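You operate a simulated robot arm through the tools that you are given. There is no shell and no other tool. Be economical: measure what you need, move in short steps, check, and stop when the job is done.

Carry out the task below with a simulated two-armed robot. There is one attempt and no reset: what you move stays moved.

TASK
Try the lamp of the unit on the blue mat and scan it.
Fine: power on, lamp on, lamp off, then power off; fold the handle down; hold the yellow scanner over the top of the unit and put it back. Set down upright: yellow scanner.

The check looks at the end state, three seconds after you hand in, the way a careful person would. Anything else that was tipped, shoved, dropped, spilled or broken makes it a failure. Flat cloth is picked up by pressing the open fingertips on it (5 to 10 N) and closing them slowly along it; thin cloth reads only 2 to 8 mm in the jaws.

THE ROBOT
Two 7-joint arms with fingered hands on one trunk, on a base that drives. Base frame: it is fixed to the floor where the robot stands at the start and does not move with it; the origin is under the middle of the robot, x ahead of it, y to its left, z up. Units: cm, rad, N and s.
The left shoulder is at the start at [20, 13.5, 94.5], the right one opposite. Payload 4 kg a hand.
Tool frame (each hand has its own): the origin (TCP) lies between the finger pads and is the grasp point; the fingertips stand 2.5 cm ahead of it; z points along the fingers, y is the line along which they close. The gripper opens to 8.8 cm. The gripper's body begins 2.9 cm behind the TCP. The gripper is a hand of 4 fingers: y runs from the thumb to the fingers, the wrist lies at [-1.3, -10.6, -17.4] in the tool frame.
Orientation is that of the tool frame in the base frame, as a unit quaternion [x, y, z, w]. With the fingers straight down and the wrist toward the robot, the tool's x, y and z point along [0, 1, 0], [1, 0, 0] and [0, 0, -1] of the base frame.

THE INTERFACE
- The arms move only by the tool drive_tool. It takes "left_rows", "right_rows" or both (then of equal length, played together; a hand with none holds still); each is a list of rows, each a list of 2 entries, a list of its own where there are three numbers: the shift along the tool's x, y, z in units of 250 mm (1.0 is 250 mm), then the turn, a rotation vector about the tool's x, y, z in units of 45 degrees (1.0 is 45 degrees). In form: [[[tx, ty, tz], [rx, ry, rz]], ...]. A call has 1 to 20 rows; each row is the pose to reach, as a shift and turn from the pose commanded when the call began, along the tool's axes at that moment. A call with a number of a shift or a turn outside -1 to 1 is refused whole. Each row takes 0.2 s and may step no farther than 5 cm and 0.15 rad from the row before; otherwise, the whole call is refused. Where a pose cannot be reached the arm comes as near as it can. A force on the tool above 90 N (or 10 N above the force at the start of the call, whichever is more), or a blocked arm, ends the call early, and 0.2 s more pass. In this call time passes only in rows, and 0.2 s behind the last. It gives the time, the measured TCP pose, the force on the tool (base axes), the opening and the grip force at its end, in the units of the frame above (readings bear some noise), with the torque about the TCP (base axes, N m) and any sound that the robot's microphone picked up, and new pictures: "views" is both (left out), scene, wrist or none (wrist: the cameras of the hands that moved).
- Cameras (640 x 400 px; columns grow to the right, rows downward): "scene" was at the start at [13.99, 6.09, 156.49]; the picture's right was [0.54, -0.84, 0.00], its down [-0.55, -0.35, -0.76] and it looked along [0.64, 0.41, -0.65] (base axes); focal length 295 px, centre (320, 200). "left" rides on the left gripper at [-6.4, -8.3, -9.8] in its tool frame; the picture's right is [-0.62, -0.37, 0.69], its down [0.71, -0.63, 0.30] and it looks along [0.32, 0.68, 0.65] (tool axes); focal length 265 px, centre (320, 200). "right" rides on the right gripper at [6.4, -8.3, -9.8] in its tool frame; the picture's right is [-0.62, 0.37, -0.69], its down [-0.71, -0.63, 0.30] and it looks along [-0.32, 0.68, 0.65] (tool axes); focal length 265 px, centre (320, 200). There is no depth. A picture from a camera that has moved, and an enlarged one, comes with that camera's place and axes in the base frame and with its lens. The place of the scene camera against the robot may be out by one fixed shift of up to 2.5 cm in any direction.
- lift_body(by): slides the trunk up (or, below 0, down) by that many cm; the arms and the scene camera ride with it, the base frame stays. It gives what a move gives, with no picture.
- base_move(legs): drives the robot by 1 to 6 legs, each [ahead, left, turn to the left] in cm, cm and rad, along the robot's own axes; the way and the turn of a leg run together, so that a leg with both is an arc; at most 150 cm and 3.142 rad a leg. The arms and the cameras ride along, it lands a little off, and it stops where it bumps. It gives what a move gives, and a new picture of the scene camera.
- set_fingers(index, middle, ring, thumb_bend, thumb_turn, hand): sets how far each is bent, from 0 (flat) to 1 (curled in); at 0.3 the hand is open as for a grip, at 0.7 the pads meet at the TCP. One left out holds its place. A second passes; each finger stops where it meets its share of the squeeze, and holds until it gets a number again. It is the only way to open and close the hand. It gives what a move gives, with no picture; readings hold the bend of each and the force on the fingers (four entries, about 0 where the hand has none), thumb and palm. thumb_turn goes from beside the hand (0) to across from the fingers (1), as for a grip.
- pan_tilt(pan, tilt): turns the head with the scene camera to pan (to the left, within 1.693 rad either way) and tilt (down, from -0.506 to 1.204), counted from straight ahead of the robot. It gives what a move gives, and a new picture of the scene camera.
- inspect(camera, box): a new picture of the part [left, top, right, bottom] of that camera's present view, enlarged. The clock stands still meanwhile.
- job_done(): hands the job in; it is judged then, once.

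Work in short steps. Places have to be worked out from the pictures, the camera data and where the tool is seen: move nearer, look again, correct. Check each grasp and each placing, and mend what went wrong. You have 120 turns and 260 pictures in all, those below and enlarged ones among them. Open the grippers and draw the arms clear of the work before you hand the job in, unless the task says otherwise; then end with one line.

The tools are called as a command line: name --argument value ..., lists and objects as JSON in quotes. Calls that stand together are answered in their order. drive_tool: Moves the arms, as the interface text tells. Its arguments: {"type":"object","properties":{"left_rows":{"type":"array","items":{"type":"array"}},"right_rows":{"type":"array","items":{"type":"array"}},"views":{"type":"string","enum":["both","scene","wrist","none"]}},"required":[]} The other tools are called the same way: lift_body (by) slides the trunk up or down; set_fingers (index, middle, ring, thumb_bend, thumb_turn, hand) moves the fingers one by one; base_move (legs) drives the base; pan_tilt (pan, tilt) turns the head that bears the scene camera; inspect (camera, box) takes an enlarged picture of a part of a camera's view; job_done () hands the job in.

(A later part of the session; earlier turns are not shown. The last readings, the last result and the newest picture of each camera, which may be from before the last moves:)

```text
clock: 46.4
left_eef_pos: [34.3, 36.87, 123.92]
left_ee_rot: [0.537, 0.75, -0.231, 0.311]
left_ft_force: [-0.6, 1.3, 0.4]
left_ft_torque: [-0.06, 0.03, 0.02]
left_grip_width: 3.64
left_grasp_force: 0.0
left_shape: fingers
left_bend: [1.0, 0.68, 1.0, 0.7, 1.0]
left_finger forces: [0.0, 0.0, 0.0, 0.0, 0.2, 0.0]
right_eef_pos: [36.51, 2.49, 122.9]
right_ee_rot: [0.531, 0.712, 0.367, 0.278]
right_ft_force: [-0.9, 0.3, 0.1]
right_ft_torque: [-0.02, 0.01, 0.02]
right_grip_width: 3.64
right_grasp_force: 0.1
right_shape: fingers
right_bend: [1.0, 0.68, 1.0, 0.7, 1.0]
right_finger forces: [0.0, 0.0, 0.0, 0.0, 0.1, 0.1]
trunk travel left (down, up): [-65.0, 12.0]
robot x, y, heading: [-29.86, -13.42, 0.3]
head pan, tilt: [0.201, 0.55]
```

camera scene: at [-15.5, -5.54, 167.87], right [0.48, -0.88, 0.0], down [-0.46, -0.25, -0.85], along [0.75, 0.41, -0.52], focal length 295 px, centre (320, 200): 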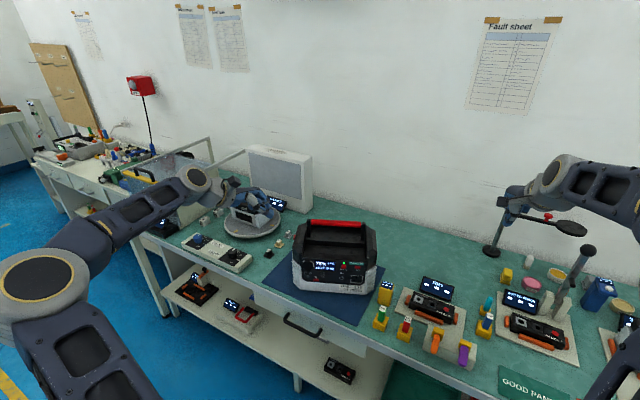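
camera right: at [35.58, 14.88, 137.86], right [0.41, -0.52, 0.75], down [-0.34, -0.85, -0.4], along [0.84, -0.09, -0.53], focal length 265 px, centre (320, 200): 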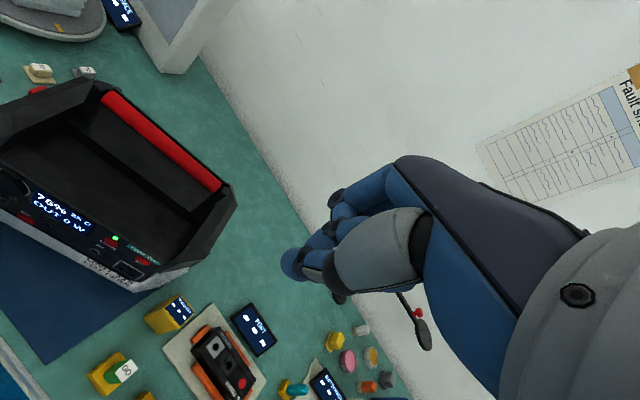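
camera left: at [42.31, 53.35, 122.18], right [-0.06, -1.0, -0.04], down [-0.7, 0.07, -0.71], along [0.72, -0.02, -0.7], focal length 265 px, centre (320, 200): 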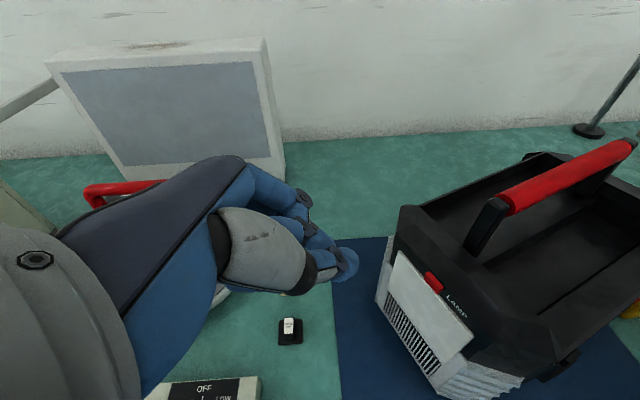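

Reached. Now down toward the standoff point in front of MAIN.

drive_tool --right_rows '[[[0.15, -0.02, 0.05], [0, 0, 0]], [[0.3, -0.06, 0.12], [0, 0, 0]], [[0.44, -0.12, 0.22], [0, 0, 0]], [[0.55, -0.19, 0.36], [0, 0, 0]], [[0.55, -0.28, 0.52], [0, 0, 0]], [[0.55, -0.36, 0.68], [0, 0, 0]], [[0.55, -0.42, 0.82], [0, 0, 0]], [[0.55, -0.45, 0.92], [0, 0, 0]]]' --views "wrist"

```text
clock: 48.2
left_eef_pos: [34.2, 36.96, 123.95]
left_ee_rot: [0.537, 0.749, -0.231, 0.311]
left_ft_force: [0.2, 0.6, -0.4]
left_ft_torque: [-0.03, -0.03, -0.02]
left_grip_width: 3.64
left_grasp_force: 0.1
left_shape: fingers
left_bend: [1.0, 0.68, 1.0, 0.7, 1.0]
left_finger forces: [0.0, 0.1, 0.0, 0.0, 0.0, 0.0]
right_eef_pos: [44.4, 19.37, 100.22]
right_ee_rot: [0.531, 0.712, 0.366, 0.277]
right_ft_force: [0.1, 0.7, 1.1]
right_ft_torque: [-0.02, 0.02, 0.03]
right_grip_width: 3.64
right_grasp_force: 0.0
right_shape: fingers
right_bend: [1.0, 0.68, 1.0, 0.7, 1.0]
right_finger forces: [0.1, 0.0, 0.0, 0.0, 0.0, 0.1]
trunk travel left (down, up): [-65.0, 12.0]
robot x, y, heading: [-29.87, -13.12, 0.301]
head pan, tilt: [0.201, 0.55]
camera right: at [30.3, 21.81, 99.13], right [-0.16, -0.69, 0.7], down [0.09, -0.72, -0.69], along [0.98, -0.05, 0.18], focal length 265 px, centre (320, 200)
```

right: 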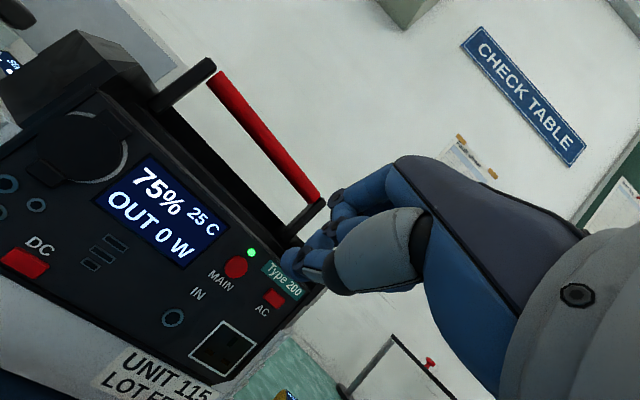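

The MAIN ray still gives (53.2, 21.5, 94.2). I'll advance 6.8 cm to near contact.

drive_tool --right_rows '[[[-0.006, 0.004, 0.1], [0, 0, 0]], [[-0.012, 0.008, 0.2], [0, 0, 0]], [[-0.016, 0.012, 0.272], [0, 0, 0]]]' --views "wrist"

```text
clock: 49.0
left_eef_pos: [34.03, 36.86, 124.03]
left_ee_rot: [0.537, 0.75, -0.231, 0.311]
left_ft_force: [1.5, 0.2, 0.2]
left_ft_torque: [0.05, -0.02, -0.01]
left_grip_width: 3.65
left_grasp_force: 0.0
left_shape: fingers
left_bend: [1.0, 0.68, 1.0, 0.7, 1.0]
left_finger forces: [0.0, 0.0, 0.1, 0.1, 0.1, 0.1]
right_eef_pos: [50.04, 20.47, 96.6]
right_ee_rot: [0.531, 0.712, 0.366, 0.277]
right_ft_force: [0.1, -0.2, -0.2]
right_ft_torque: [0.0, 0.02, 0.05]
right_grip_width: 3.65
right_grasp_force: 0.1
right_shape: fingers
right_bend: [1.0, 0.68, 1.0, 0.7, 1.0]
right_finger forces: [0.0, 0.0, 0.0, 0.0, 0.1, 0.1]
trunk travel left (down, up): [-65.0, 12.0]
robot x, y, heading: [-29.96, -13.25, 0.299]
head pan, tilt: [0.201, 0.55]
camera right: at [35.94, 22.95, 95.49], right [-0.16, -0.69, 0.7], down [0.09, -0.72, -0.69], along [0.98, -0.05, 0.18], focal length 265 px, centre (320, 200)
```

right: 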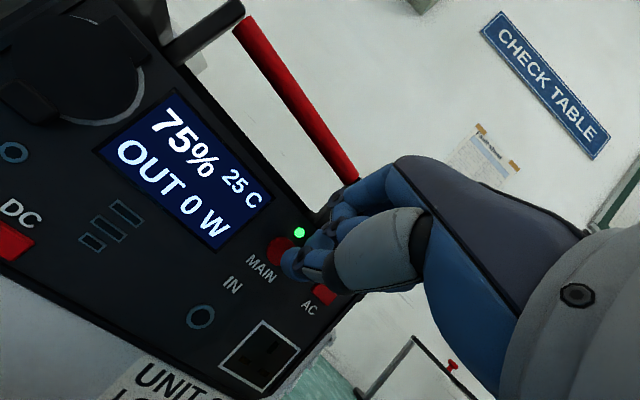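

The tip is lined up within millimetres. I'll press in small steps.

drive_tool --right_rows '[[[0.012, 0.012, 0.02], [0, 0, 0]], [[0.016, 0.016, 0.035], [0, 0, 0]]]' --views "none"

```text
clock: 49.6
left_eef_pos: [34.21, 36.8, 124.19]
left_ee_rot: [0.538, 0.749, -0.232, 0.311]
left_ft_force: [0.2, 0.3, 0.0]
left_ft_torque: [0.0, 0.0, -0.01]
left_grip_width: 3.62
left_grasp_force: 0.0
left_shape: fingers
left_bend: [1.0, 0.68, 1.0, 0.7, 1.0]
left_finger forces: [0.0, 0.0, 0.0, 0.0, 0.1, 0.0]
right_eef_pos: [50.88, 20.94, 96.64]
right_ee_rot: [0.531, 0.711, 0.368, 0.279]
right_ft_force: [-18.9, -13.5, 18.4]
right_ft_torque: [0.0, -0.52, -0.37]
right_grip_width: 3.65
right_grasp_force: 13.8
right_shape: fingers
right_bend: [1.0, 0.72, 1.0, 0.7, 1.0]
right_finger forces: [0.0, 29.2, 0.0, 0.0, 0.2, 0.0]
trunk travel left (down, up): [-65.0, 12.0]
robot x, y, heading: [-29.74, -13.26, 0.302]
head pan, tilt: [0.201, 0.55]
```

There's 29 N but no click; I'll look before doing more.

inspect --camera "right" --box '[180, 160, 380, 340]'

```text
2.22 times, centred on (280, 250) of right
camera zoom: at [36.71, 23.52, 95.52], right [-0.17, -0.69, 0.7], down [0.09, -0.72, -0.69], along [0.98, -0.05, 0.19], focal length 590 px, centre (409, 89)
```

zoom: 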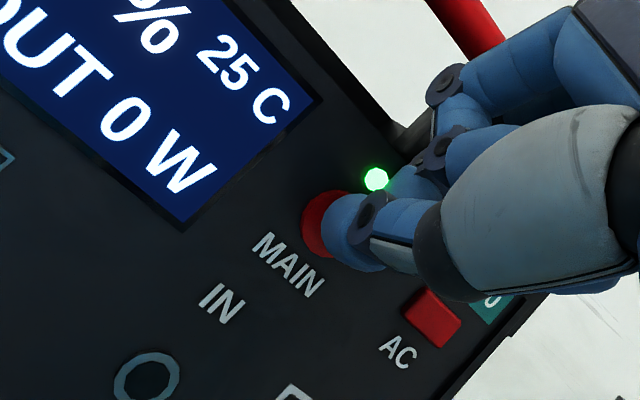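

The tip landed on the panel just right of the button. I'll back off 1.5 cm, shift 0.7 cm left, and press again.

drive_tool --right_rows '[[[0, 0, -0.06], [0, 0, 0]], [[0.03, -0.012, -0.06], [0, 0, 0]], [[0.03, -0.012, -0.03], [0, 0, 0]], [[0.03, -0.012, -0.015], [0, 0, 0]]]' --views "none"

inspect --camera "right" --box '[180, 160, 380, 340]'

```text
clock: 50.6
left_eef_pos: [34.25, 36.98, 124.07]
left_ee_rot: [0.537, 0.749, -0.231, 0.312]
left_ft_force: [0.3, -0.2, 0.0]
left_ft_torque: [-0.01, 0.02, -0.02]
left_grip_width: 3.64
left_grasp_force: 0.0
left_shape: fingers
left_bend: [1.0, 0.68, 1.0, 0.7, 1.0]
left_finger forces: [0.0, 0.0, 0.1, 0.0, 0.0, 0.0]
right_eef_pos: [50.15, 21.71, 96.49]
right_ee_rot: [0.531, 0.712, 0.367, 0.277]
right_ft_force: [-6.8, -4.5, 6.0]
right_ft_torque: [0.0, -0.21, -0.08]
right_grip_width: 3.65
right_grasp_force: 6.2
right_shape: fingers
right_bend: [1.0, 0.71, 1.0, 0.7, 1.0]
right_finger forces: [0.1, 12.4, 0.0, 0.1, 0.1, 0.0]
trunk travel left (down, up): [-65.0, 12.0]
robot x, y, heading: [-29.97, -12.94, 0.302]
head pan, tilt: [0.201, 0.55]
```

```text
2.22 times, centred on (280, 250) of right
camera zoom: at [36.02, 24.16, 95.35], right [-0.17, -0.69, 0.7], down [0.09, -0.72, -0.69], along [0.98, -0.05, 0.18], focal length 590 px, centre (409, 89)
```

zoom: 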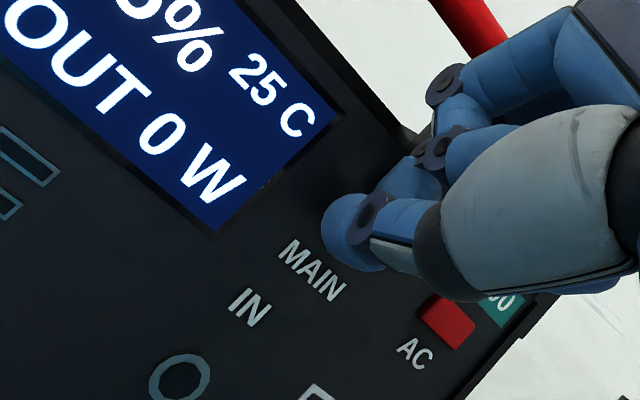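

Now squarely on the button at about 10 N but no click. I'll push 2–3 mm more.

drive_tool --right_rows '[[[0, -0.004, 0.012], [0, 0, 0]]]' --views "none"

```text
clock: 51.0
left_eef_pos: [34.15, 36.95, 124.08]
left_ee_rot: [0.538, 0.749, -0.231, 0.311]
left_ft_force: [0.8, 0.6, -0.4]
left_ft_torque: [0.02, 0.04, 0.03]
left_grip_width: 3.62
left_grasp_force: 0.1
left_shape: fingers
left_bend: [1.0, 0.68, 1.0, 0.7, 1.0]
left_finger forces: [0.0, 0.0, 0.0, 0.1, 0.0, 0.0]
right_eef_pos: [50.33, 21.77, 96.55]
right_ee_rot: [0.53, 0.711, 0.369, 0.279]
right_ft_force: [-21.0, -11.3, 22.5]
right_ft_torque: [-0.09, -0.66, -0.27]
right_grip_width: 3.64
right_grasp_force: 17.5
right_shape: fingers
right_bend: [1.0, 0.72, 1.0, 0.7, 1.0]
right_finger forces: [0.0, 36.2, 0.0, 0.0, 0.1, 0.0]
trunk travel left (down, up): [-65.0, 12.0]
robot x, y, heading: [-29.88, -12.98, 0.305]
head pan, tilt: [0.201, 0.55]
```

33 N without a click means it's on a rigid part. I'll back off 3 cm and re-measure.

drive_tool --right_rows '[[[0, 0, -0.06], [0, 0, 0]], [[0, 0, -0.14], [0, 0, 0]]]' --views "none"

inspect --camera "right" --box '[180, 160, 380, 340]'

inspect --camera "scene" --box '[270, 200, 410, 330]'

```text
clock: 51.6
left_eef_pos: [34.41, 37.0, 123.95]
left_ee_rot: [0.537, 0.749, -0.232, 0.31]
left_ft_force: [-0.9, -0.1, 0.4]
left_ft_torque: [-0.02, -0.04, 0.02]
left_grip_width: 3.62
left_grasp_force: 0.1
left_shape: fingers
left_bend: [1.0, 0.68, 1.0, 0.7, 1.0]
left_finger forces: [0.0, 0.0, 0.1, 0.1, 0.1, 0.0]
right_eef_pos: [47.61, 20.96, 98.04]
right_ee_rot: [0.532, 0.712, 0.365, 0.277]
right_ft_force: [-1.0, -0.4, 0.7]
right_ft_torque: [0.02, 0.05, 0.05]
right_grip_width: 3.66
right_grasp_force: 0.1
right_shape: fingers
right_bend: [1.0, 0.68, 1.0, 0.7, 1.0]
right_finger forces: [0.0, 0.0, 0.0, 0.0, 0.0, 0.0]
trunk travel left (down, up): [-65.0, 12.0]
robot x, y, heading: [-29.83, -13.32, 0.304]
head pan, tilt: [0.201, 0.55]
```

```text
2.22 times, centred on (280, 250) of right
camera zoom: at [33.43, 23.32, 96.9], right [-0.16, -0.69, 0.71], down [0.09, -0.72, -0.68], along [0.98, -0.05, 0.18], focal length 590 px, centre (409, 89)
```

zoom: 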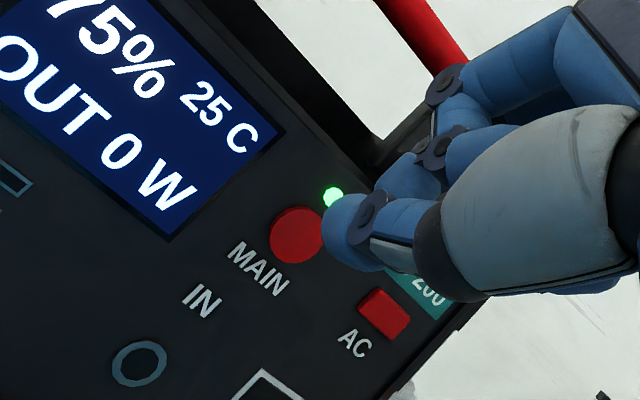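

```text
3.08 times, centred on (340, 265) of scene
camera zoom: at [-15.47, -5.53, 167.85], right [0.48, -0.88, 0.0], down [-0.46, -0.25, -0.85], along [0.75, 0.41, -0.52], focal length 908 px, centre (258, 0)
```

zoom: 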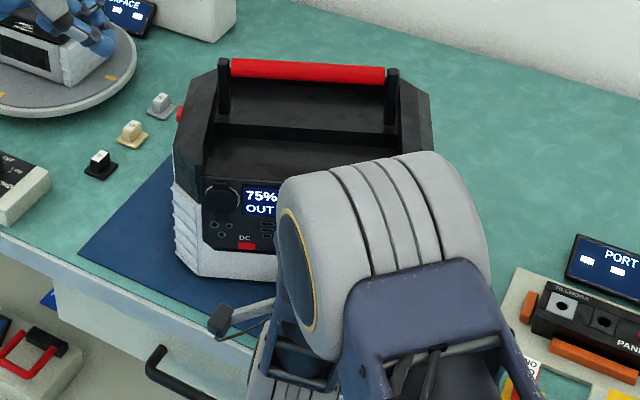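

The geometry says the tip has been touching the panel slightly above and left of the button. I'll shift 0.8 cm right and 0.4 cm down in the tool frame and approach again.

drive_tool --right_rows '[[[-0.03, -0.016, 0.04], [0, 0, 0]], [[-0.03, -0.018, 0.09], [0, 0, 0]], [[-0.03, -0.018, 0.11], [0, 0, 0]]]' --views "none"

inspect --camera "right" --box '[180, 160, 380, 340]'

```text
clock: 52.4
left_eef_pos: [34.3, 36.9, 123.93]
left_ee_rot: [0.537, 0.75, -0.232, 0.31]
left_ft_force: [-0.2, 0.6, 0.1]
left_ft_torque: [0.02, -0.02, 0.01]
left_grip_width: 3.62
left_grasp_force: 0.0
left_shape: fingers
left_bend: [1.0, 0.68, 1.0, 0.7, 1.0]
left_finger forces: [0.0, 0.0, 0.0, 0.0, 0.0, 0.0]
right_eef_pos: [49.8, 20.65, 96.15]
right_ee_rot: [0.531, 0.713, 0.366, 0.277]
right_ft_force: [-0.7, 0.7, 0.7]
right_ft_torque: [0.03, 0.03, 0.0]
right_grip_width: 3.65
right_grasp_force: 0.0
right_shape: fingers
right_bend: [1.0, 0.68, 1.0, 0.7, 1.0]
right_finger forces: [0.1, 0.0, 0.1, 0.0, 0.0, 0.0]
trunk travel left (down, up): [-65.0, 12.0]
robot x, y, heading: [-29.89, -13.35, 0.306]
head pan, tilt: [0.201, 0.55]
```

```text
2.22 times, centred on (280, 250) of right
camera zoom: at [35.59, 23.17, 95.03], right [-0.16, -0.69, 0.71], down [0.09, -0.72, -0.69], along [0.98, -0.05, 0.18], focal length 590 px, centre (409, 89)
```

zoom: 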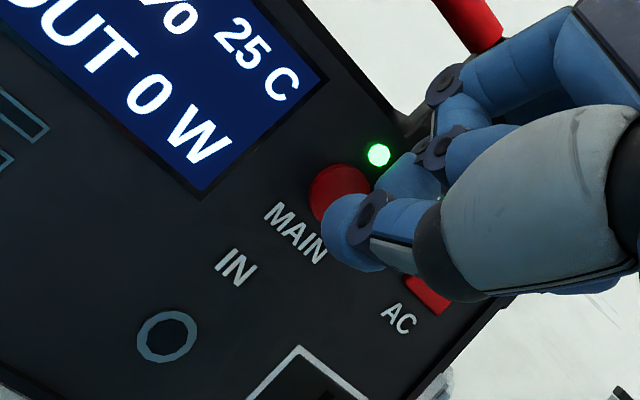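

Close. Compared with the earlier successful press, the tip should be about 3 mm up and left. I'll adjust and press.

drive_tool --right_rows '[[[0.01, 0.008, 0.012], [0, 0, 0]], [[0.01, 0.008, 0.025], [0, 0, 0]]]' --views "none"

inspect --camera "right" --box '[180, 160, 380, 340]'

```text
clock: 53.0
left_eef_pos: [34.19, 37.09, 123.93]
left_ee_rot: [0.538, 0.749, -0.231, 0.311]
left_ft_force: [0.7, 0.7, 0.1]
left_ft_torque: [0.01, 0.0, 0.0]
left_grip_width: 3.66
left_grasp_force: 0.0
left_shape: fingers
left_bend: [1.0, 0.68, 1.0, 0.7, 1.0]
left_finger forces: [0.1, 0.0, 0.0, 0.0, 0.0, 0.1]
right_eef_pos: [50.18, 21.17, 96.04]
right_ee_rot: [0.532, 0.711, 0.366, 0.278]
right_ft_force: [-2.5, -0.7, 2.1]
right_ft_torque: [-0.01, 0.0, -0.01]
right_grip_width: 3.62
right_grasp_force: 1.3
right_shape: fingers
right_bend: [1.0, 0.69, 1.0, 0.7, 1.0]
right_finger forces: [0.0, 3.0, 0.1, 0.0, 0.0, 0.1]
trunk travel left (down, up): [-65.0, 12.0]
robot x, y, heading: [-29.8, -13.02, 0.302]
head pan, tilt: [0.201, 0.55]
heard: click
```

```text
2.22 times, centred on (280, 250) of right
camera zoom: at [36.1, 23.59, 94.88], right [-0.16, -0.69, 0.7], down [0.09, -0.72, -0.69], along [0.98, -0.05, 0.18], focal length 590 px, centre (409, 89)
```

zoom: 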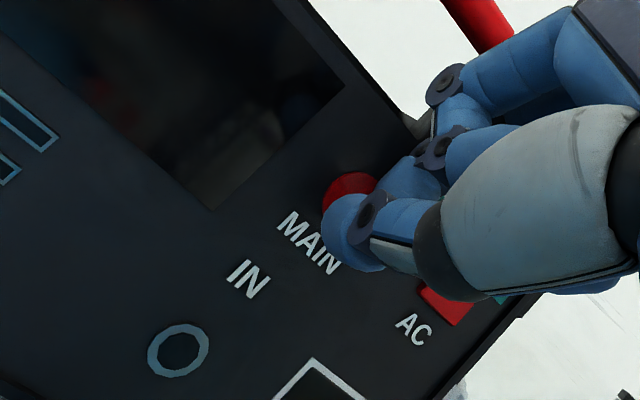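

Click at about 3 N and the display is dark: power is off. I'll retract the right hand straight back, then up.

drive_tool --right_rows '[[[0, 0, -0.1], [0, 0, 0]], [[0, 0, -0.25], [0, 0, 0]], [[0, 0, -0.4], [0, 0, 0]], [[0, 0.14, -0.5], [0, 0, 0]], [[0, 0.3, -0.6], [0, 0, 0]], [[0, 0.46, -0.7], [0, 0, 0]], [[0, 0.62, -0.8], [0, 0, 0]], [[0, 0.75, -0.9], [0, 0, 0]]]' --views "none"

base_move --legs '[[20, 15, 0]]'

```text
clock: 54.8
left_eef_pos: [34.19, 37.06, 123.97]
left_ee_rot: [0.537, 0.75, -0.231, 0.31]
left_ft_force: [-0.6, -0.1, 0.5]
left_ft_torque: [-0.04, -0.01, -0.03]
left_grip_width: 3.65
left_grasp_force: 0.0
left_shape: fingers
left_bend: [1.0, 0.68, 1.0, 0.7, 1.0]
left_finger forces: [0.0, 0.1, 0.0, 0.0, 0.0, 0.0]
right_eef_pos: [43.1, 19.19, 124.15]
right_ee_rot: [0.531, 0.712, 0.365, 0.278]
right_ft_force: [-0.2, -0.1, 0.1]
right_ft_torque: [0.03, 0.01, -0.01]
right_grip_width: 3.6
right_grasp_force: 0.0
right_shape: fingers
right_bend: [1.0, 0.68, 1.0, 0.7, 1.0]
right_finger forces: [0.1, 0.0, 0.1, 0.1, 0.0, 0.0]
trunk travel left (down, up): [-65.0, 12.0]
robot x, y, heading: [-30.27, -13.12, 0.301]
head pan, tilt: [0.201, 0.55]
```

```text
clock: 56.6
left_eef_pos: [49.0, 57.38, 123.99]
left_ee_rot: [0.537, 0.749, -0.233, 0.311]
left_ft_force: [0.3, -0.9, -0.9]
left_ft_torque: [-0.01, -0.03, 0.01]
left_grip_width: 3.64
left_grasp_force: 0.0
left_shape: fingers
left_bend: [1.0, 0.68, 1.0, 0.7, 1.0]
left_finger forces: [0.0, 0.0, 0.0, 0.0, 0.0, 0.1]
right_eef_pos: [57.63, 39.66, 124.25]
right_ee_rot: [0.531, 0.712, 0.366, 0.277]
right_ft_force: [-0.7, -0.6, 0.4]
right_ft_torque: [-0.03, 0.01, -0.01]
right_grip_width: 3.62
right_grasp_force: 0.2
right_shape: fingers
right_bend: [1.0, 0.68, 1.0, 0.7, 1.0]
right_finger forces: [0.0, 0.1, 0.0, 0.1, 0.1, 0.1]
trunk travel left (down, up): [-65.0, 12.0]
robot x, y, heading: [-15.58, 6.94, 0.305]
head pan, tilt: [0.201, 0.55]
camera scene: at [-0.83, 14.82, 167.87], right [0.48, -0.88, 0.0], down [-0.46, -0.25, -0.85], along [0.75, 0.41, -0.52], focal length 295 px, centre (320, 200)
```

scene: 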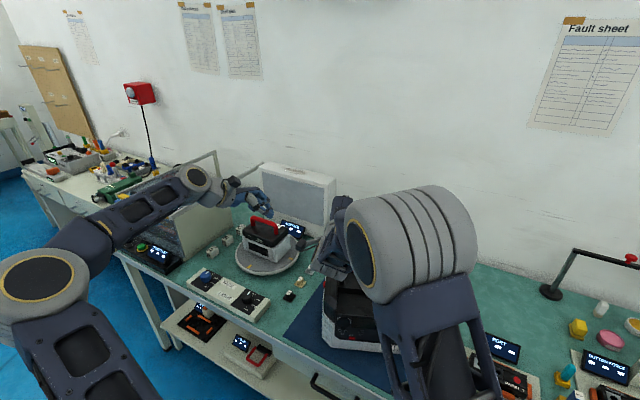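

Un-pitch the right hand and centre it above the handle; also open its fingers afterwards.

drive_tool --right_rows '[[[-0.05, 0, 0], [0.17, 0, 0]], [[-0.13, 0.02, 0.02], [0.34, 0, 0]], [[-0.21, 0.03, 0.03], [0.51, 0, 0]], [[-0.29, 0.05, 0.04], [0.68, 0, 0]], [[-0.37, 0.06, 0.05], [0.85, 0, 0]], [[-0.45, 0.06, 0.05], [1, 0, 0]]]' --views "none"

set_fingers --hand "right" --index 0.3 --middle 0.3 --ring 0.3 --thumb_bend 0.3 --thumb_turn 1

inspect --camera "right" --box '[0, 0, 640, 400]'

inspect --camera "left" --box '[0, 0, 640, 400]'

```text
clock: 58.0
left_eef_pos: [48.9, 57.28, 123.96]
left_ee_rot: [0.537, 0.749, -0.23, 0.312]
left_ft_force: [-0.6, 0.2, 0.2]
left_ft_torque: [0.08, 0.04, 0.03]
left_grip_width: 3.62
left_grasp_force: 0.0
left_shape: fingers
left_bend: [1.0, 0.68, 1.0, 0.7, 1.0]
left_finger forces: [0.0, 0.0, 0.1, 0.0, 0.0, 0.0]
right_eef_pos: [62.82, 29.17, 124.72]
right_ee_rot: [0.599, 0.796, 0.066, 0.053]
right_ft_force: [-0.3, -1.1, -0.3]
right_ft_torque: [0.03, -0.01, 0.01]
right_grip_width: 3.66
right_grasp_force: 0.1
right_shape: fingers
right_bend: [1.0, 0.68, 1.0, 0.7, 1.0]
right_finger forces: [0.0, 0.0, 0.0, 0.0, 0.1, 0.0]
right hand out of reach, approached as far as the arm can: row 5
trunk travel left (down, up): [-65.0, 12.0]
robot x, y, heading: [-15.09, 7.04, 0.303]
head pan, tilt: [0.201, 0.55]
```

```text
clock: 59.0
left_eef_pos: [48.89, 57.43, 123.94]
left_ee_rot: [0.537, 0.749, -0.232, 0.311]
left_ft_force: [0.5, -0.3, 0.1]
left_ft_torque: [0.02, -0.01, 0.0]
left_grip_width: 3.63
left_grasp_force: 0.0
left_shape: fingers
left_bend: [1.0, 0.68, 1.0, 0.7, 1.0]
left_finger forces: [0.0, 0.0, 0.0, 0.0, 0.0, 0.0]
right_eef_pos: [62.71, 29.26, 124.8]
right_ee_rot: [0.597, 0.798, 0.065, 0.053]
right_ft_force: [-0.7, -0.3, -0.9]
right_ft_torque: [0.03, -0.03, 0.03]
right_grip_width: 8.43
right_grasp_force: 0.0
right_shape: fingers
right_bend: [0.3, 0.3, 0.3, 0.3, 0.98]
right_finger forces: [0.0, 0.1, 0.0, 0.0, 0.1, 0.1]
trunk travel left (down, up): [-65.0, 12.0]
robot x, y, heading: [-15.26, 7.38, 0.303]
head pan, tilt: [0.201, 0.55]
```

```text
1.00 times, centred on (320, 200) of right (not enlarged: the box is as wide or as high as the picture)
camera zoom: at [51.32, 32.68, 133.0], right [0.41, -0.52, 0.75], down [-0.34, -0.85, -0.4], along [0.84, -0.09, -0.53], focal length 265 px, centre (320, 200)
```

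zoom: 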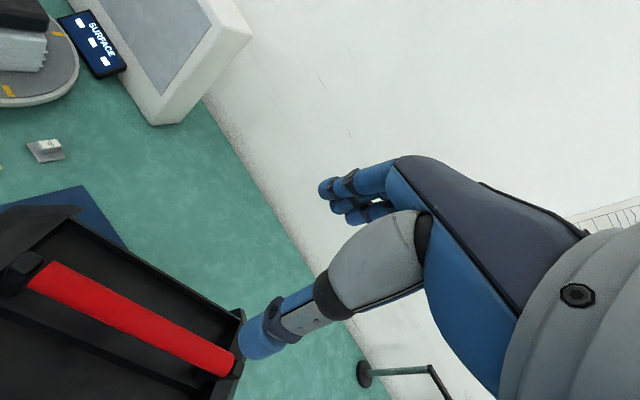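

```text
1.00 times, centred on (320, 200) of left (not enlarged: the box is as wide or as high as the picture)
camera zoom: at [40.44, 57.08, 135.55], right [-0.06, -1.0, -0.04], down [-0.7, 0.07, -0.72], along [0.72, -0.01, -0.7], focal length 265 px, centre (320, 200)
```

zoom: 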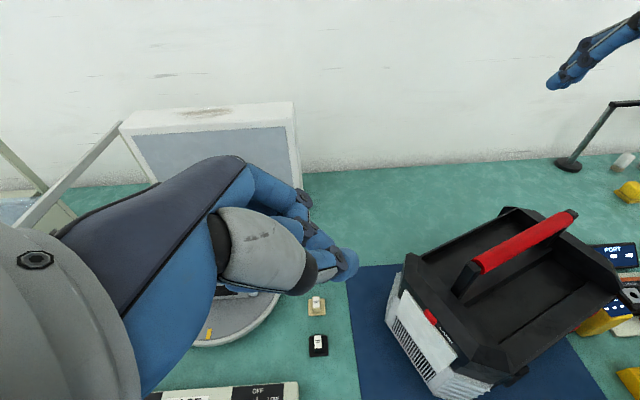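

Bar centre is about (60.7, 29, 105.5), running with yaw about 0.43. I'll straighten the hand and lower it until the open tips are just above the bar.

drive_tool --right_rows '[[[0, -0.05, 0.15], [0.07, 0, -0.06]], [[0.01, -0.11, 0.32], [0.14, 0, -0.11]], [[0.012, -0.164, 0.49], [0.216, 0, -0.165]]]' --views "wrist"

inspect --camera "left" --box '[360, 60, 640, 340]'

```text
clock: 59.9
left_eef_pos: [48.83, 57.32, 123.97]
left_ee_rot: [0.538, 0.749, -0.231, 0.311]
left_ft_force: [-0.2, -0.4, -0.1]
left_ft_torque: [0.01, 0.0, -0.01]
left_grip_width: 3.64
left_grasp_force: 0.1
left_shape: fingers
left_bend: [1.0, 0.68, 1.0, 0.7, 1.0]
left_finger forces: [0.0, 0.0, 0.1, 0.0, 0.0, 0.1]
right_eef_pos: [60.74, 29.0, 112.11]
right_ee_rot: [0.546, 0.837, -0.005, 0.006]
right_ft_force: [-0.1, -0.4, -0.4]
right_ft_torque: [0.02, -0.02, 0.03]
right_grip_width: 8.44
right_grasp_force: 0.0
right_shape: fingers
right_bend: [0.3, 0.3, 0.3, 0.3, 0.98]
right_finger forces: [0.0, 0.0, 0.0, 0.1, 0.0, 0.0]
trunk travel left (down, up): [-65.0, 12.0]
robot x, y, heading: [-15.37, 7.41, 0.308]
head pan, tilt: [0.201, 0.55]
camera right: at [50.3, 31.61, 121.81], right [0.58, -0.41, 0.7], down [-0.29, -0.91, -0.29], along [0.76, -0.03, -0.65], focal length 265 px, centre (320, 200)
```

right: 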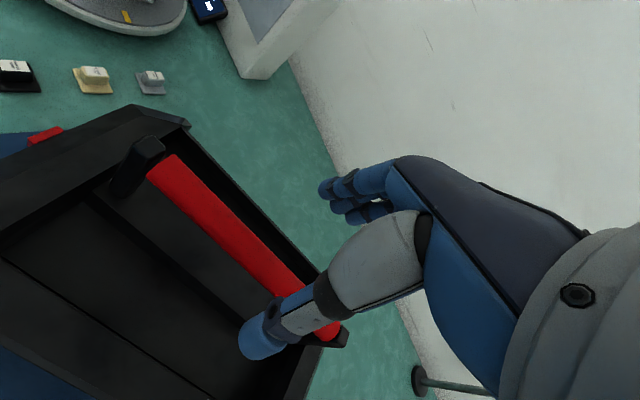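

```text
1.43 times, centred on (500, 200) of left
camera zoom: at [40.41, 57.09, 135.57], right [-0.06, -1.0, -0.04], down [-0.7, 0.07, -0.72], along [0.72, -0.01, -0.7], focal length 379 px, centre (63, 200)
```

zoom: 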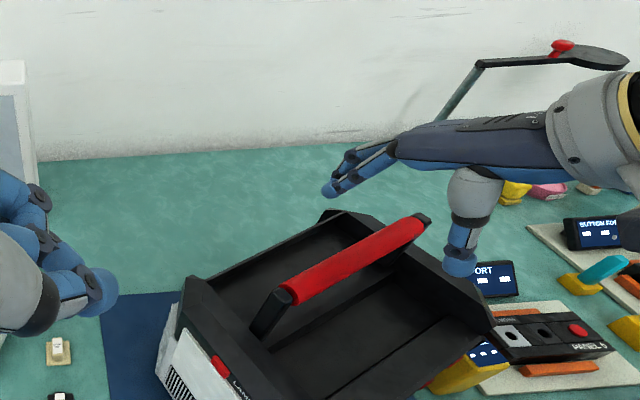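

The hand straddles the bar, thumb in front and fingers behind. I'll lower 5 cm.

drive_tool --right_rows '[[[0, 0, 0.1], [0, 0, 0]], [[0, 0, 0.2], [0, 0, 0]]]' --views "wrist"

inspect --camera "left" --box '[400, 140, 600, 320]'

```text
clock: 60.5
left_eef_pos: [48.92, 57.33, 123.96]
left_ee_rot: [0.536, 0.75, -0.232, 0.311]
left_ft_force: [-0.3, 0.0, 0.3]
left_ft_torque: [0.0, 0.02, 0.01]
left_grip_width: 3.64
left_grasp_force: 0.1
left_shape: fingers
left_bend: [1.0, 0.68, 1.0, 0.7, 1.0]
left_finger forces: [0.1, 0.0, 0.1, 0.0, 0.1, 0.0]
right_eef_pos: [60.68, 28.81, 106.99]
right_ee_rot: [0.547, 0.837, -0.007, 0.007]
right_ft_force: [0.4, 0.4, -0.7]
right_ft_torque: [0.01, 0.0, 0.01]
right_grip_width: 8.44
right_grasp_force: 0.0
right_shape: fingers
right_bend: [0.3, 0.3, 0.3, 0.3, 0.98]
right_finger forces: [0.0, 0.1, 0.0, 0.0, 0.0, 0.0]
trunk travel left (down, up): [-65.0, 12.0]
robot x, y, heading: [-15.24, 6.75, 0.303]
head pan, tilt: [0.201, 0.55]
camera right: at [50.4, 31.47, 116.79], right [0.58, -0.41, 0.7], down [-0.29, -0.91, -0.29], along [0.76, -0.03, -0.65], focal length 265 px, centre (320, 200)
```

right: 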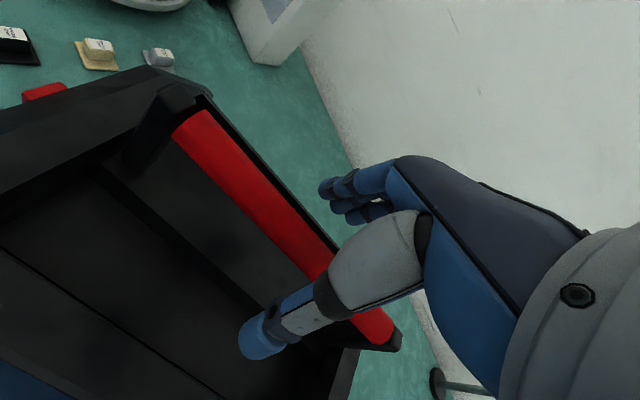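

```text
2.22 times, centred on (500, 230) of left
camera zoom: at [40.44, 57.08, 135.56], right [-0.06, -1.0, -0.04], down [-0.7, 0.07, -0.72], along [0.72, -0.01, -0.7], focal length 590 px, centre (-80, 133)
```

zoom: 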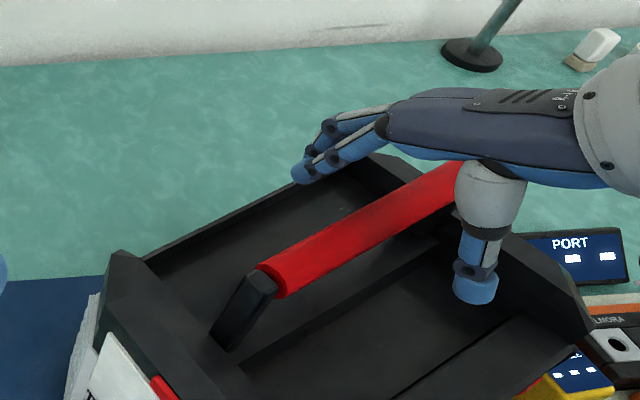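

I'll test the fold direction gently by moving the hand toward the rear so the thumb meets the bar.

drive_tool --right_rows '[[[0, 0.06, 0], [0, 0, 0]], [[0, 0.1, 0], [0, 0, 0]], [[0, 0.13, 0], [0, 0, 0]], [[0, 0.16, 0], [0, 0, 0]]]' --views "none"

inspect --camera "left" --box '[400, 140, 600, 320]'

```text
clock: 61.5
left_eef_pos: [48.94, 57.32, 123.99]
left_ee_rot: [0.537, 0.749, -0.231, 0.311]
left_ft_force: [0.5, -0.5, 0.1]
left_ft_torque: [-0.03, 0.0, 0.02]
left_grip_width: 3.64
left_grasp_force: 0.1
left_shape: fingers
left_bend: [1.0, 0.68, 1.0, 0.7, 1.0]
left_finger forces: [0.0, 0.1, 0.0, 0.0, 0.1, 0.1]
right_eef_pos: [64.37, 30.44, 107.02]
right_ee_rot: [0.547, 0.837, -0.006, 0.006]
right_ft_force: [-1.4, -0.5, -0.2]
right_ft_torque: [-0.04, 0.02, -0.05]
right_grip_width: 8.73
right_grasp_force: 0.2
right_shape: fingers
right_bend: [0.3, 0.3, 0.3, 0.27, 0.97]
right_finger forces: [0.0, 0.0, 0.1, 0.0, 1.6, 0.1]
trunk travel left (down, up): [-65.0, 12.0]
robot x, y, heading: [-15.34, 7.32, 0.307]
head pan, tilt: [0.201, 0.55]
```

```text
2.22 times, centred on (500, 230) of left
camera zoom: at [40.43, 57.08, 135.55], right [-0.06, -1.0, -0.04], down [-0.7, 0.07, -0.72], along [0.72, -0.01, -0.7], focal length 590 px, centre (-80, 133)
```

zoom: 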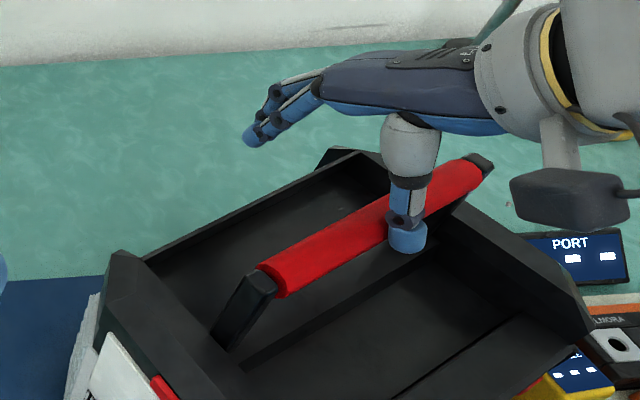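

The thumb just touches the bar with about 1.6 N. I'll push 1.5 cm more and watch whether the bar swings.

drive_tool --right_rows '[[[0, 0.02, 0], [0, 0, 0]], [[0, 0.04, 0], [0, 0, 0]], [[0, 0.06, 0], [0, 0, 0]]]' --views "none"

inspect --camera "left" --box '[400, 140, 600, 320]'

```text
clock: 62.2
left_eef_pos: [48.9, 57.38, 124.03]
left_ee_rot: [0.537, 0.749, -0.231, 0.311]
left_ft_force: [0.4, -0.7, 0.5]
left_ft_torque: [0.01, 0.01, 0.0]
left_grip_width: 3.64
left_grasp_force: 0.1
left_shape: fingers
left_bend: [1.0, 0.68, 1.0, 0.7, 1.0]
left_finger forces: [0.1, 0.1, 0.0, 0.0, 0.0, 0.0]
right_eef_pos: [65.7, 31.19, 107.01]
right_ee_rot: [0.546, 0.838, -0.006, 0.005]
right_ft_force: [-6.8, -3.4, -0.1]
right_ft_torque: [-0.07, 0.08, -0.01]
right_grip_width: 9.48
right_grasp_force: 3.3
right_shape: fingers
right_bend: [0.3, 0.3, 0.3, 0.18, 0.97]
right_finger forces: [0.0, 0.0, 0.0, 0.0, 6.7, 0.0]
trunk travel left (down, up): [-65.0, 12.0]
robot x, y, heading: [-15.01, 7.33, 0.301]
head pan, tilt: [0.201, 0.55]
```

```text
2.22 times, centred on (500, 230) of left
camera zoom: at [40.41, 57.07, 135.57], right [-0.06, -1.0, -0.04], down [-0.7, 0.07, -0.72], along [0.72, -0.01, -0.7], focal length 590 px, centre (-80, 133)
```

zoom: 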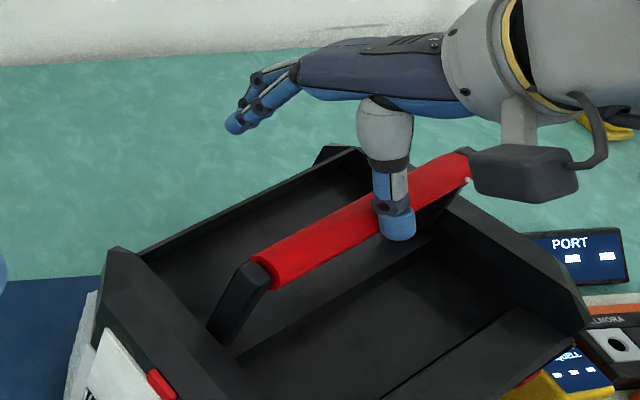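

The unit itself slid a few mm and the handle barely tilted, so this may be a stop or a stiff hinge. I'll release and try the other way, pulling forward with the fingers.

drive_tool --right_rows '[[[0, -0.08, 0], [0, 0, 0]], [[0, -0.2, 0], [0, 0, 0]], [[0, -0.3, 0], [0, 0, 0]], [[0, -0.38, 0], [0, 0, 0]]]' --views "none"

inspect --camera "left" --box '[400, 140, 600, 320]'

```text
clock: 63.2
left_eef_pos: [48.9, 57.39, 124.01]
left_ee_rot: [0.536, 0.75, -0.232, 0.311]
left_ft_force: [0.3, 0.5, 0.5]
left_ft_torque: [-0.04, 0.02, 0.02]
left_grip_width: 3.64
left_grasp_force: 0.0
left_shape: fingers
left_bend: [1.0, 0.68, 1.0, 0.7, 1.0]
left_finger forces: [0.0, 0.1, 0.0, 0.0, 0.0, 0.1]
right_eef_pos: [57.23, 27.26, 106.91]
right_ee_rot: [0.546, 0.838, -0.005, 0.006]
right_ft_force: [0.9, 0.6, 1.6]
right_ft_torque: [0.02, -0.05, -0.03]
right_grip_width: 8.7
right_grasp_force: 0.6
right_shape: fingers
right_bend: [0.29, 0.29, 0.3, 0.3, 0.97]
right_finger forces: [1.1, 0.7, 0.1, 0.0, 0.0, 0.0]
trunk travel left (down, up): [-65.0, 12.0]
robot x, y, heading: [-15.38, 7.09, 0.304]
head pan, tilt: [0.201, 0.55]
```

```text
2.22 times, centred on (500, 230) of left
camera zoom: at [40.47, 57.09, 135.54], right [-0.06, -1.0, -0.04], down [-0.7, 0.07, -0.71], along [0.72, -0.01, -0.7], focal length 590 px, centre (-80, 133)
```

zoom: 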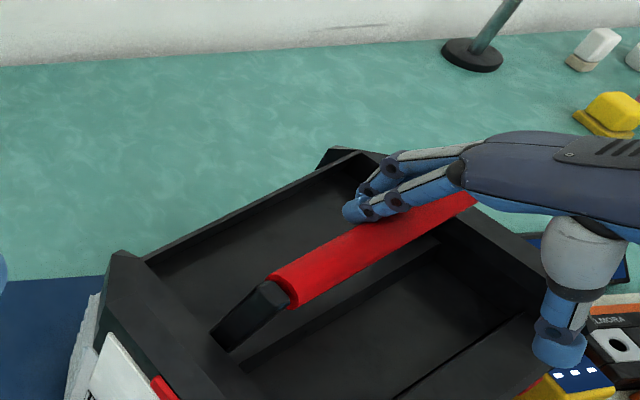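

It swings forward easily with only 1–2 N. I'll continue forward and down along its arc.

drive_tool --right_rows '[[[0, -0.05, 0], [0, 0, 0]], [[0, -0.1, 0.01], [0, 0, 0]], [[0, -0.14, 0.03], [0, 0, 0]], [[0, -0.17, 0.05], [0, 0, 0]]]' --views "none"

inspect --camera "left" --box '[400, 140, 600, 320]'

```text
clock: 64.2
left_eef_pos: [48.88, 57.34, 124.02]
left_ee_rot: [0.537, 0.75, -0.231, 0.31]
left_ft_force: [0.3, -0.4, 0.4]
left_ft_torque: [0.0, 0.03, 0.0]
left_grip_width: 3.62
left_grasp_force: 0.1
left_shape: fingers
left_bend: [1.0, 0.68, 1.0, 0.7, 1.0]
left_finger forces: [0.0, 0.0, 0.0, 0.0, 0.0, 0.0]
right_eef_pos: [53.23, 25.59, 105.78]
right_ee_rot: [0.546, 0.837, -0.007, 0.007]
right_ft_force: [-0.3, 0.5, 0.2]
right_ft_torque: [0.0, 0.02, 0.01]
right_grip_width: 8.54
right_grasp_force: 0.0
right_shape: fingers
right_bend: [0.3, 0.3, 0.3, 0.3, 0.97]
right_finger forces: [0.0, 0.0, 0.1, 0.0, 0.0, 0.0]
trunk travel left (down, up): [-65.0, 12.0]
robot x, y, heading: [-15.18, 7.45, 0.304]
head pan, tilt: [0.201, 0.55]
```

```text
2.22 times, centred on (500, 230) of left
camera zoom: at [40.44, 57.09, 135.55], right [-0.06, -1.0, -0.04], down [-0.7, 0.07, -0.72], along [0.72, -0.01, -0.7], focal length 590 px, centre (-80, 133)
```

zoom: 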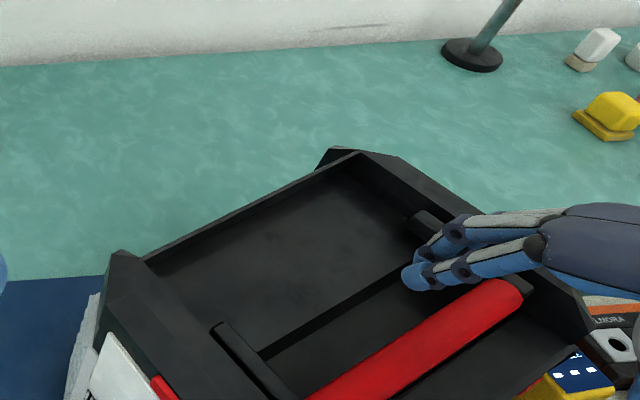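

The handle has dropped forward. I'll raise the hand and check that it is fully down.

drive_tool --right_rows '[[[0, 0, -0.15], [0, 0, 0]], [[0, 0, -0.33], [0, 0, 0]], [[-0.1, 0, -0.5], [0, 0, 0]], [[-0.25, 0, -0.6], [0, 0, 0]], [[-0.4, 0, -0.65], [0, 0, 0]]]' --views "wrist"

inspect --camera "left" --box '[380, 140, 640, 360]'

pan_tilt --pan 0.0 --tilt 0.75

```text
clock: 65.5
left_eef_pos: [48.88, 57.4, 123.9]
left_ee_rot: [0.536, 0.75, -0.231, 0.311]
left_ft_force: [0.3, 0.2, -0.2]
left_ft_torque: [-0.01, -0.03, 0.01]
left_grip_width: 3.63
left_grasp_force: 0.1
left_shape: fingers
left_bend: [1.0, 0.68, 1.0, 0.7, 1.0]
left_finger forces: [0.0, 0.0, 0.0, 0.0, 0.1, 0.0]
right_eef_pos: [57.03, 16.79, 122.24]
right_ee_rot: [0.545, 0.838, -0.006, 0.006]
right_ft_force: [-0.6, 0.7, 0.4]
right_ft_torque: [-0.01, 0.03, 0.0]
right_grip_width: 8.52
right_grasp_force: 0.1
right_shape: fingers
right_bend: [0.3, 0.3, 0.3, 0.3, 0.97]
right_finger forces: [0.0, 0.1, 0.1, 0.1, 0.0, 0.0]
trunk travel left (down, up): [-65.0, 12.0]
robot x, y, heading: [-15.51, 7.07, 0.304]
head pan, tilt: [0.201, 0.55]
camera right: at [46.85, 19.35, 132.04], right [0.58, -0.41, 0.7], down [-0.29, -0.91, -0.29], along [0.76, -0.03, -0.65], focal length 265 px, centre (320, 200)
```

right: 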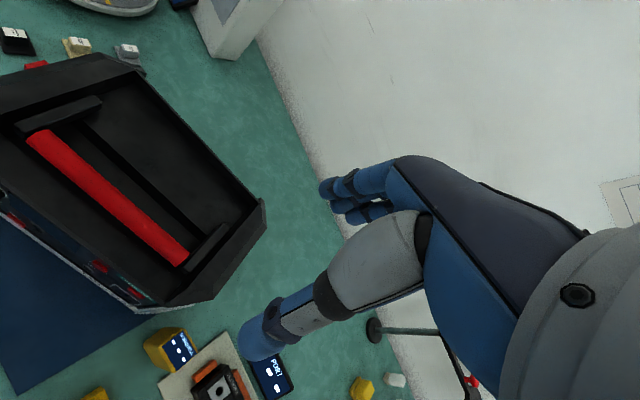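

```text
1.82 times, centred on (510, 250) of left
camera zoom: at [40.4, 57.16, 135.54], right [-0.06, -1.0, -0.04], down [-0.7, 0.06, -0.72], along [0.72, -0.01, -0.7], focal length 483 px, centre (-26, 109)
```

zoom: 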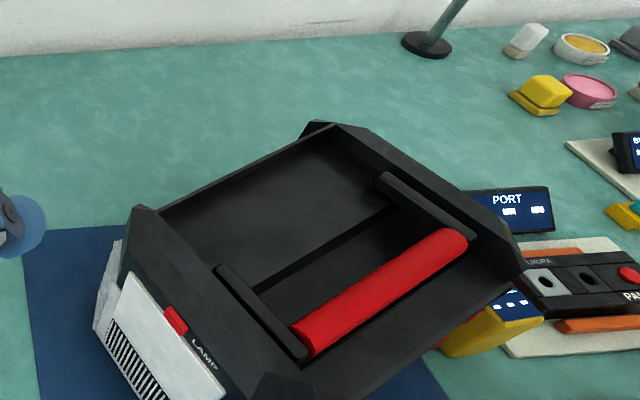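

```text
clock: 66.2
left_eef_pos: [48.86, 57.39, 123.94]
left_ee_rot: [0.536, 0.75, -0.232, 0.311]
left_ft_force: [-0.1, 1.0, -0.2]
left_ft_torque: [0.0, 0.02, -0.02]
left_grip_width: 3.65
left_grasp_force: 0.0
left_shape: fingers
left_bend: [1.0, 0.68, 1.0, 0.7, 1.0]
left_finger forces: [0.1, 0.0, 0.0, 0.0, 0.0, 0.1]
right_eef_pos: [57.12, 16.73, 122.21]
right_ee_rot: [0.546, 0.838, -0.006, 0.006]
right_ft_force: [-1.5, 0.1, 0.1]
right_ft_torque: [0.02, 0.04, 0.01]
right_grip_width: 8.52
right_grasp_force: 0.0
right_shape: fingers
right_bend: [0.3, 0.3, 0.3, 0.3, 0.97]
right_finger forces: [0.0, 0.0, 0.1, 0.0, 0.0, 0.0]
trunk travel left (down, up): [-65.0, 12.0]
robot x, y, heading: [-15.23, 7.06, 0.301]
head pan, tilt: [0.0, 0.75]
camera scene: at [-0.78, 12.96, 166.14], right [0.3, -0.95, 0.0], down [-0.65, -0.2, -0.73], along [0.7, 0.22, -0.68], focal length 295 px, centre (320, 200)
```

scene: 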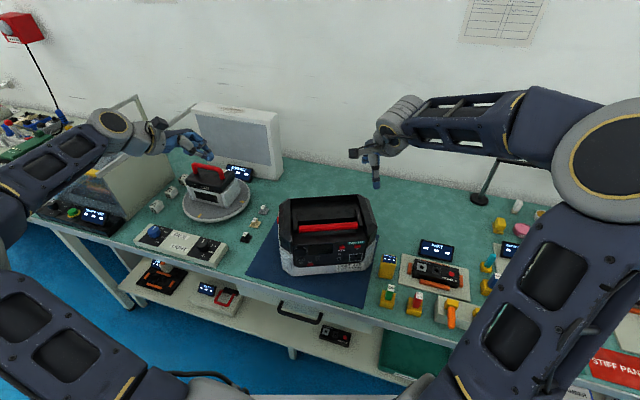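

The handle is flat. Now a closer look at the yellow scanner from the right wrist and scene cameras.

inspect --camera "right" --box '[100, 280, 300, 400]'

inspect --camera "scene" --box '[360, 200, 560, 340]'

```text
3.20 times, centred on (200, 340) of right
camera zoom: at [46.89, 19.3, 131.98], right [0.58, -0.41, 0.7], down [-0.29, -0.91, -0.29], along [0.76, -0.03, -0.65], focal length 849 px, centre (704, -248)
```

zoom: 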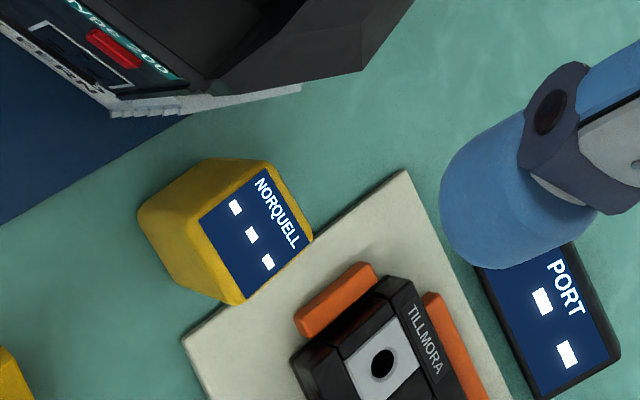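

```text
2.86 times, centred on (460, 270) of scene
camera zoom: at [-0.78, 12.96, 166.14], right [0.3, -0.95, 0.0], down [-0.65, -0.2, -0.73], along [0.7, 0.22, -0.68], focal length 843 px, centre (-80, 0)
```

zoom: 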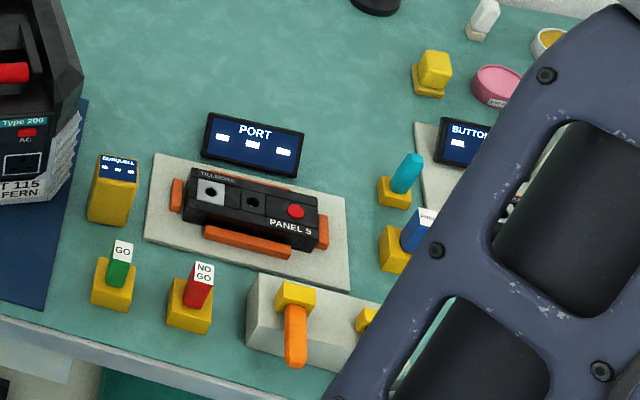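

Triangulating with both wrist cameras puts the scanner's display near (56.8, 7.8, 90.3), close to the unit's front-right corner. I'll keep the grip slim. First I need to know which side the index finger is on, so I'll curl it and look.

set_fingers --hand "right" --index 1

inspect --camera "scene" --box '[320, 80, 460, 220]'

inspect --camera "left" --box '[440, 0, 640, 160]'

```text
clock: 67.2
left_eef_pos: [48.87, 57.37, 123.93]
left_ee_rot: [0.536, 0.75, -0.232, 0.311]
left_ft_force: [-0.7, 0.4, -0.1]
left_ft_torque: [-0.01, -0.01, 0.03]
left_grip_width: 3.64
left_grasp_force: 0.1
left_shape: fingers
left_bend: [1.0, 0.68, 1.0, 0.7, 1.0]
left_finger forces: [0.1, 0.0, 0.0, 0.0, 0.0, 0.1]
right_eef_pos: [57.2, 16.54, 122.13]
right_ee_rot: [0.547, 0.837, -0.007, 0.007]
right_ft_force: [0.0, 0.1, 0.0]
right_ft_torque: [-0.02, -0.01, 0.0]
right_grip_width: 5.29
right_grasp_force: 0.0
right_shape: fingers
right_bend: [1.0, 0.3, 0.3, 0.3, 0.97]
right_finger forces: [0.0, 0.0, 0.0, 0.1, 0.0, 0.0]
trunk travel left (down, up): [-65.0, 12.0]
robot x, y, heading: [-15.2, 6.8, 0.307]
head pan, tilt: [0.0, 0.75]
```

```text
2.86 times, centred on (390, 150) of scene
camera zoom: at [-0.78, 12.96, 166.13], right [0.3, -0.95, 0.0], down [-0.65, -0.2, -0.73], along [0.7, 0.22, -0.68], focal length 843 px, centre (120, 343)
```

zoom: 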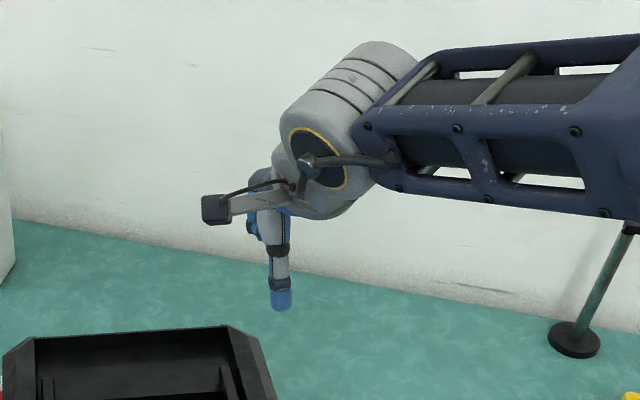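

```text
2.50 times, centred on (540, 80) of left
camera zoom: at [40.44, 57.09, 135.55], right [-0.06, -1.0, -0.04], down [-0.7, 0.07, -0.72], along [0.72, -0.01, -0.7], focal length 664 px, centre (-230, 500)
```

zoom: 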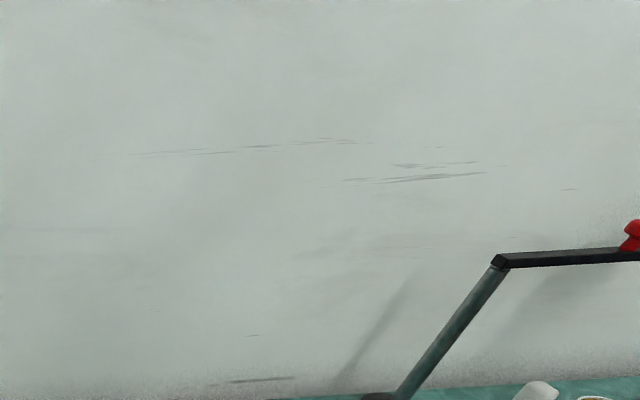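

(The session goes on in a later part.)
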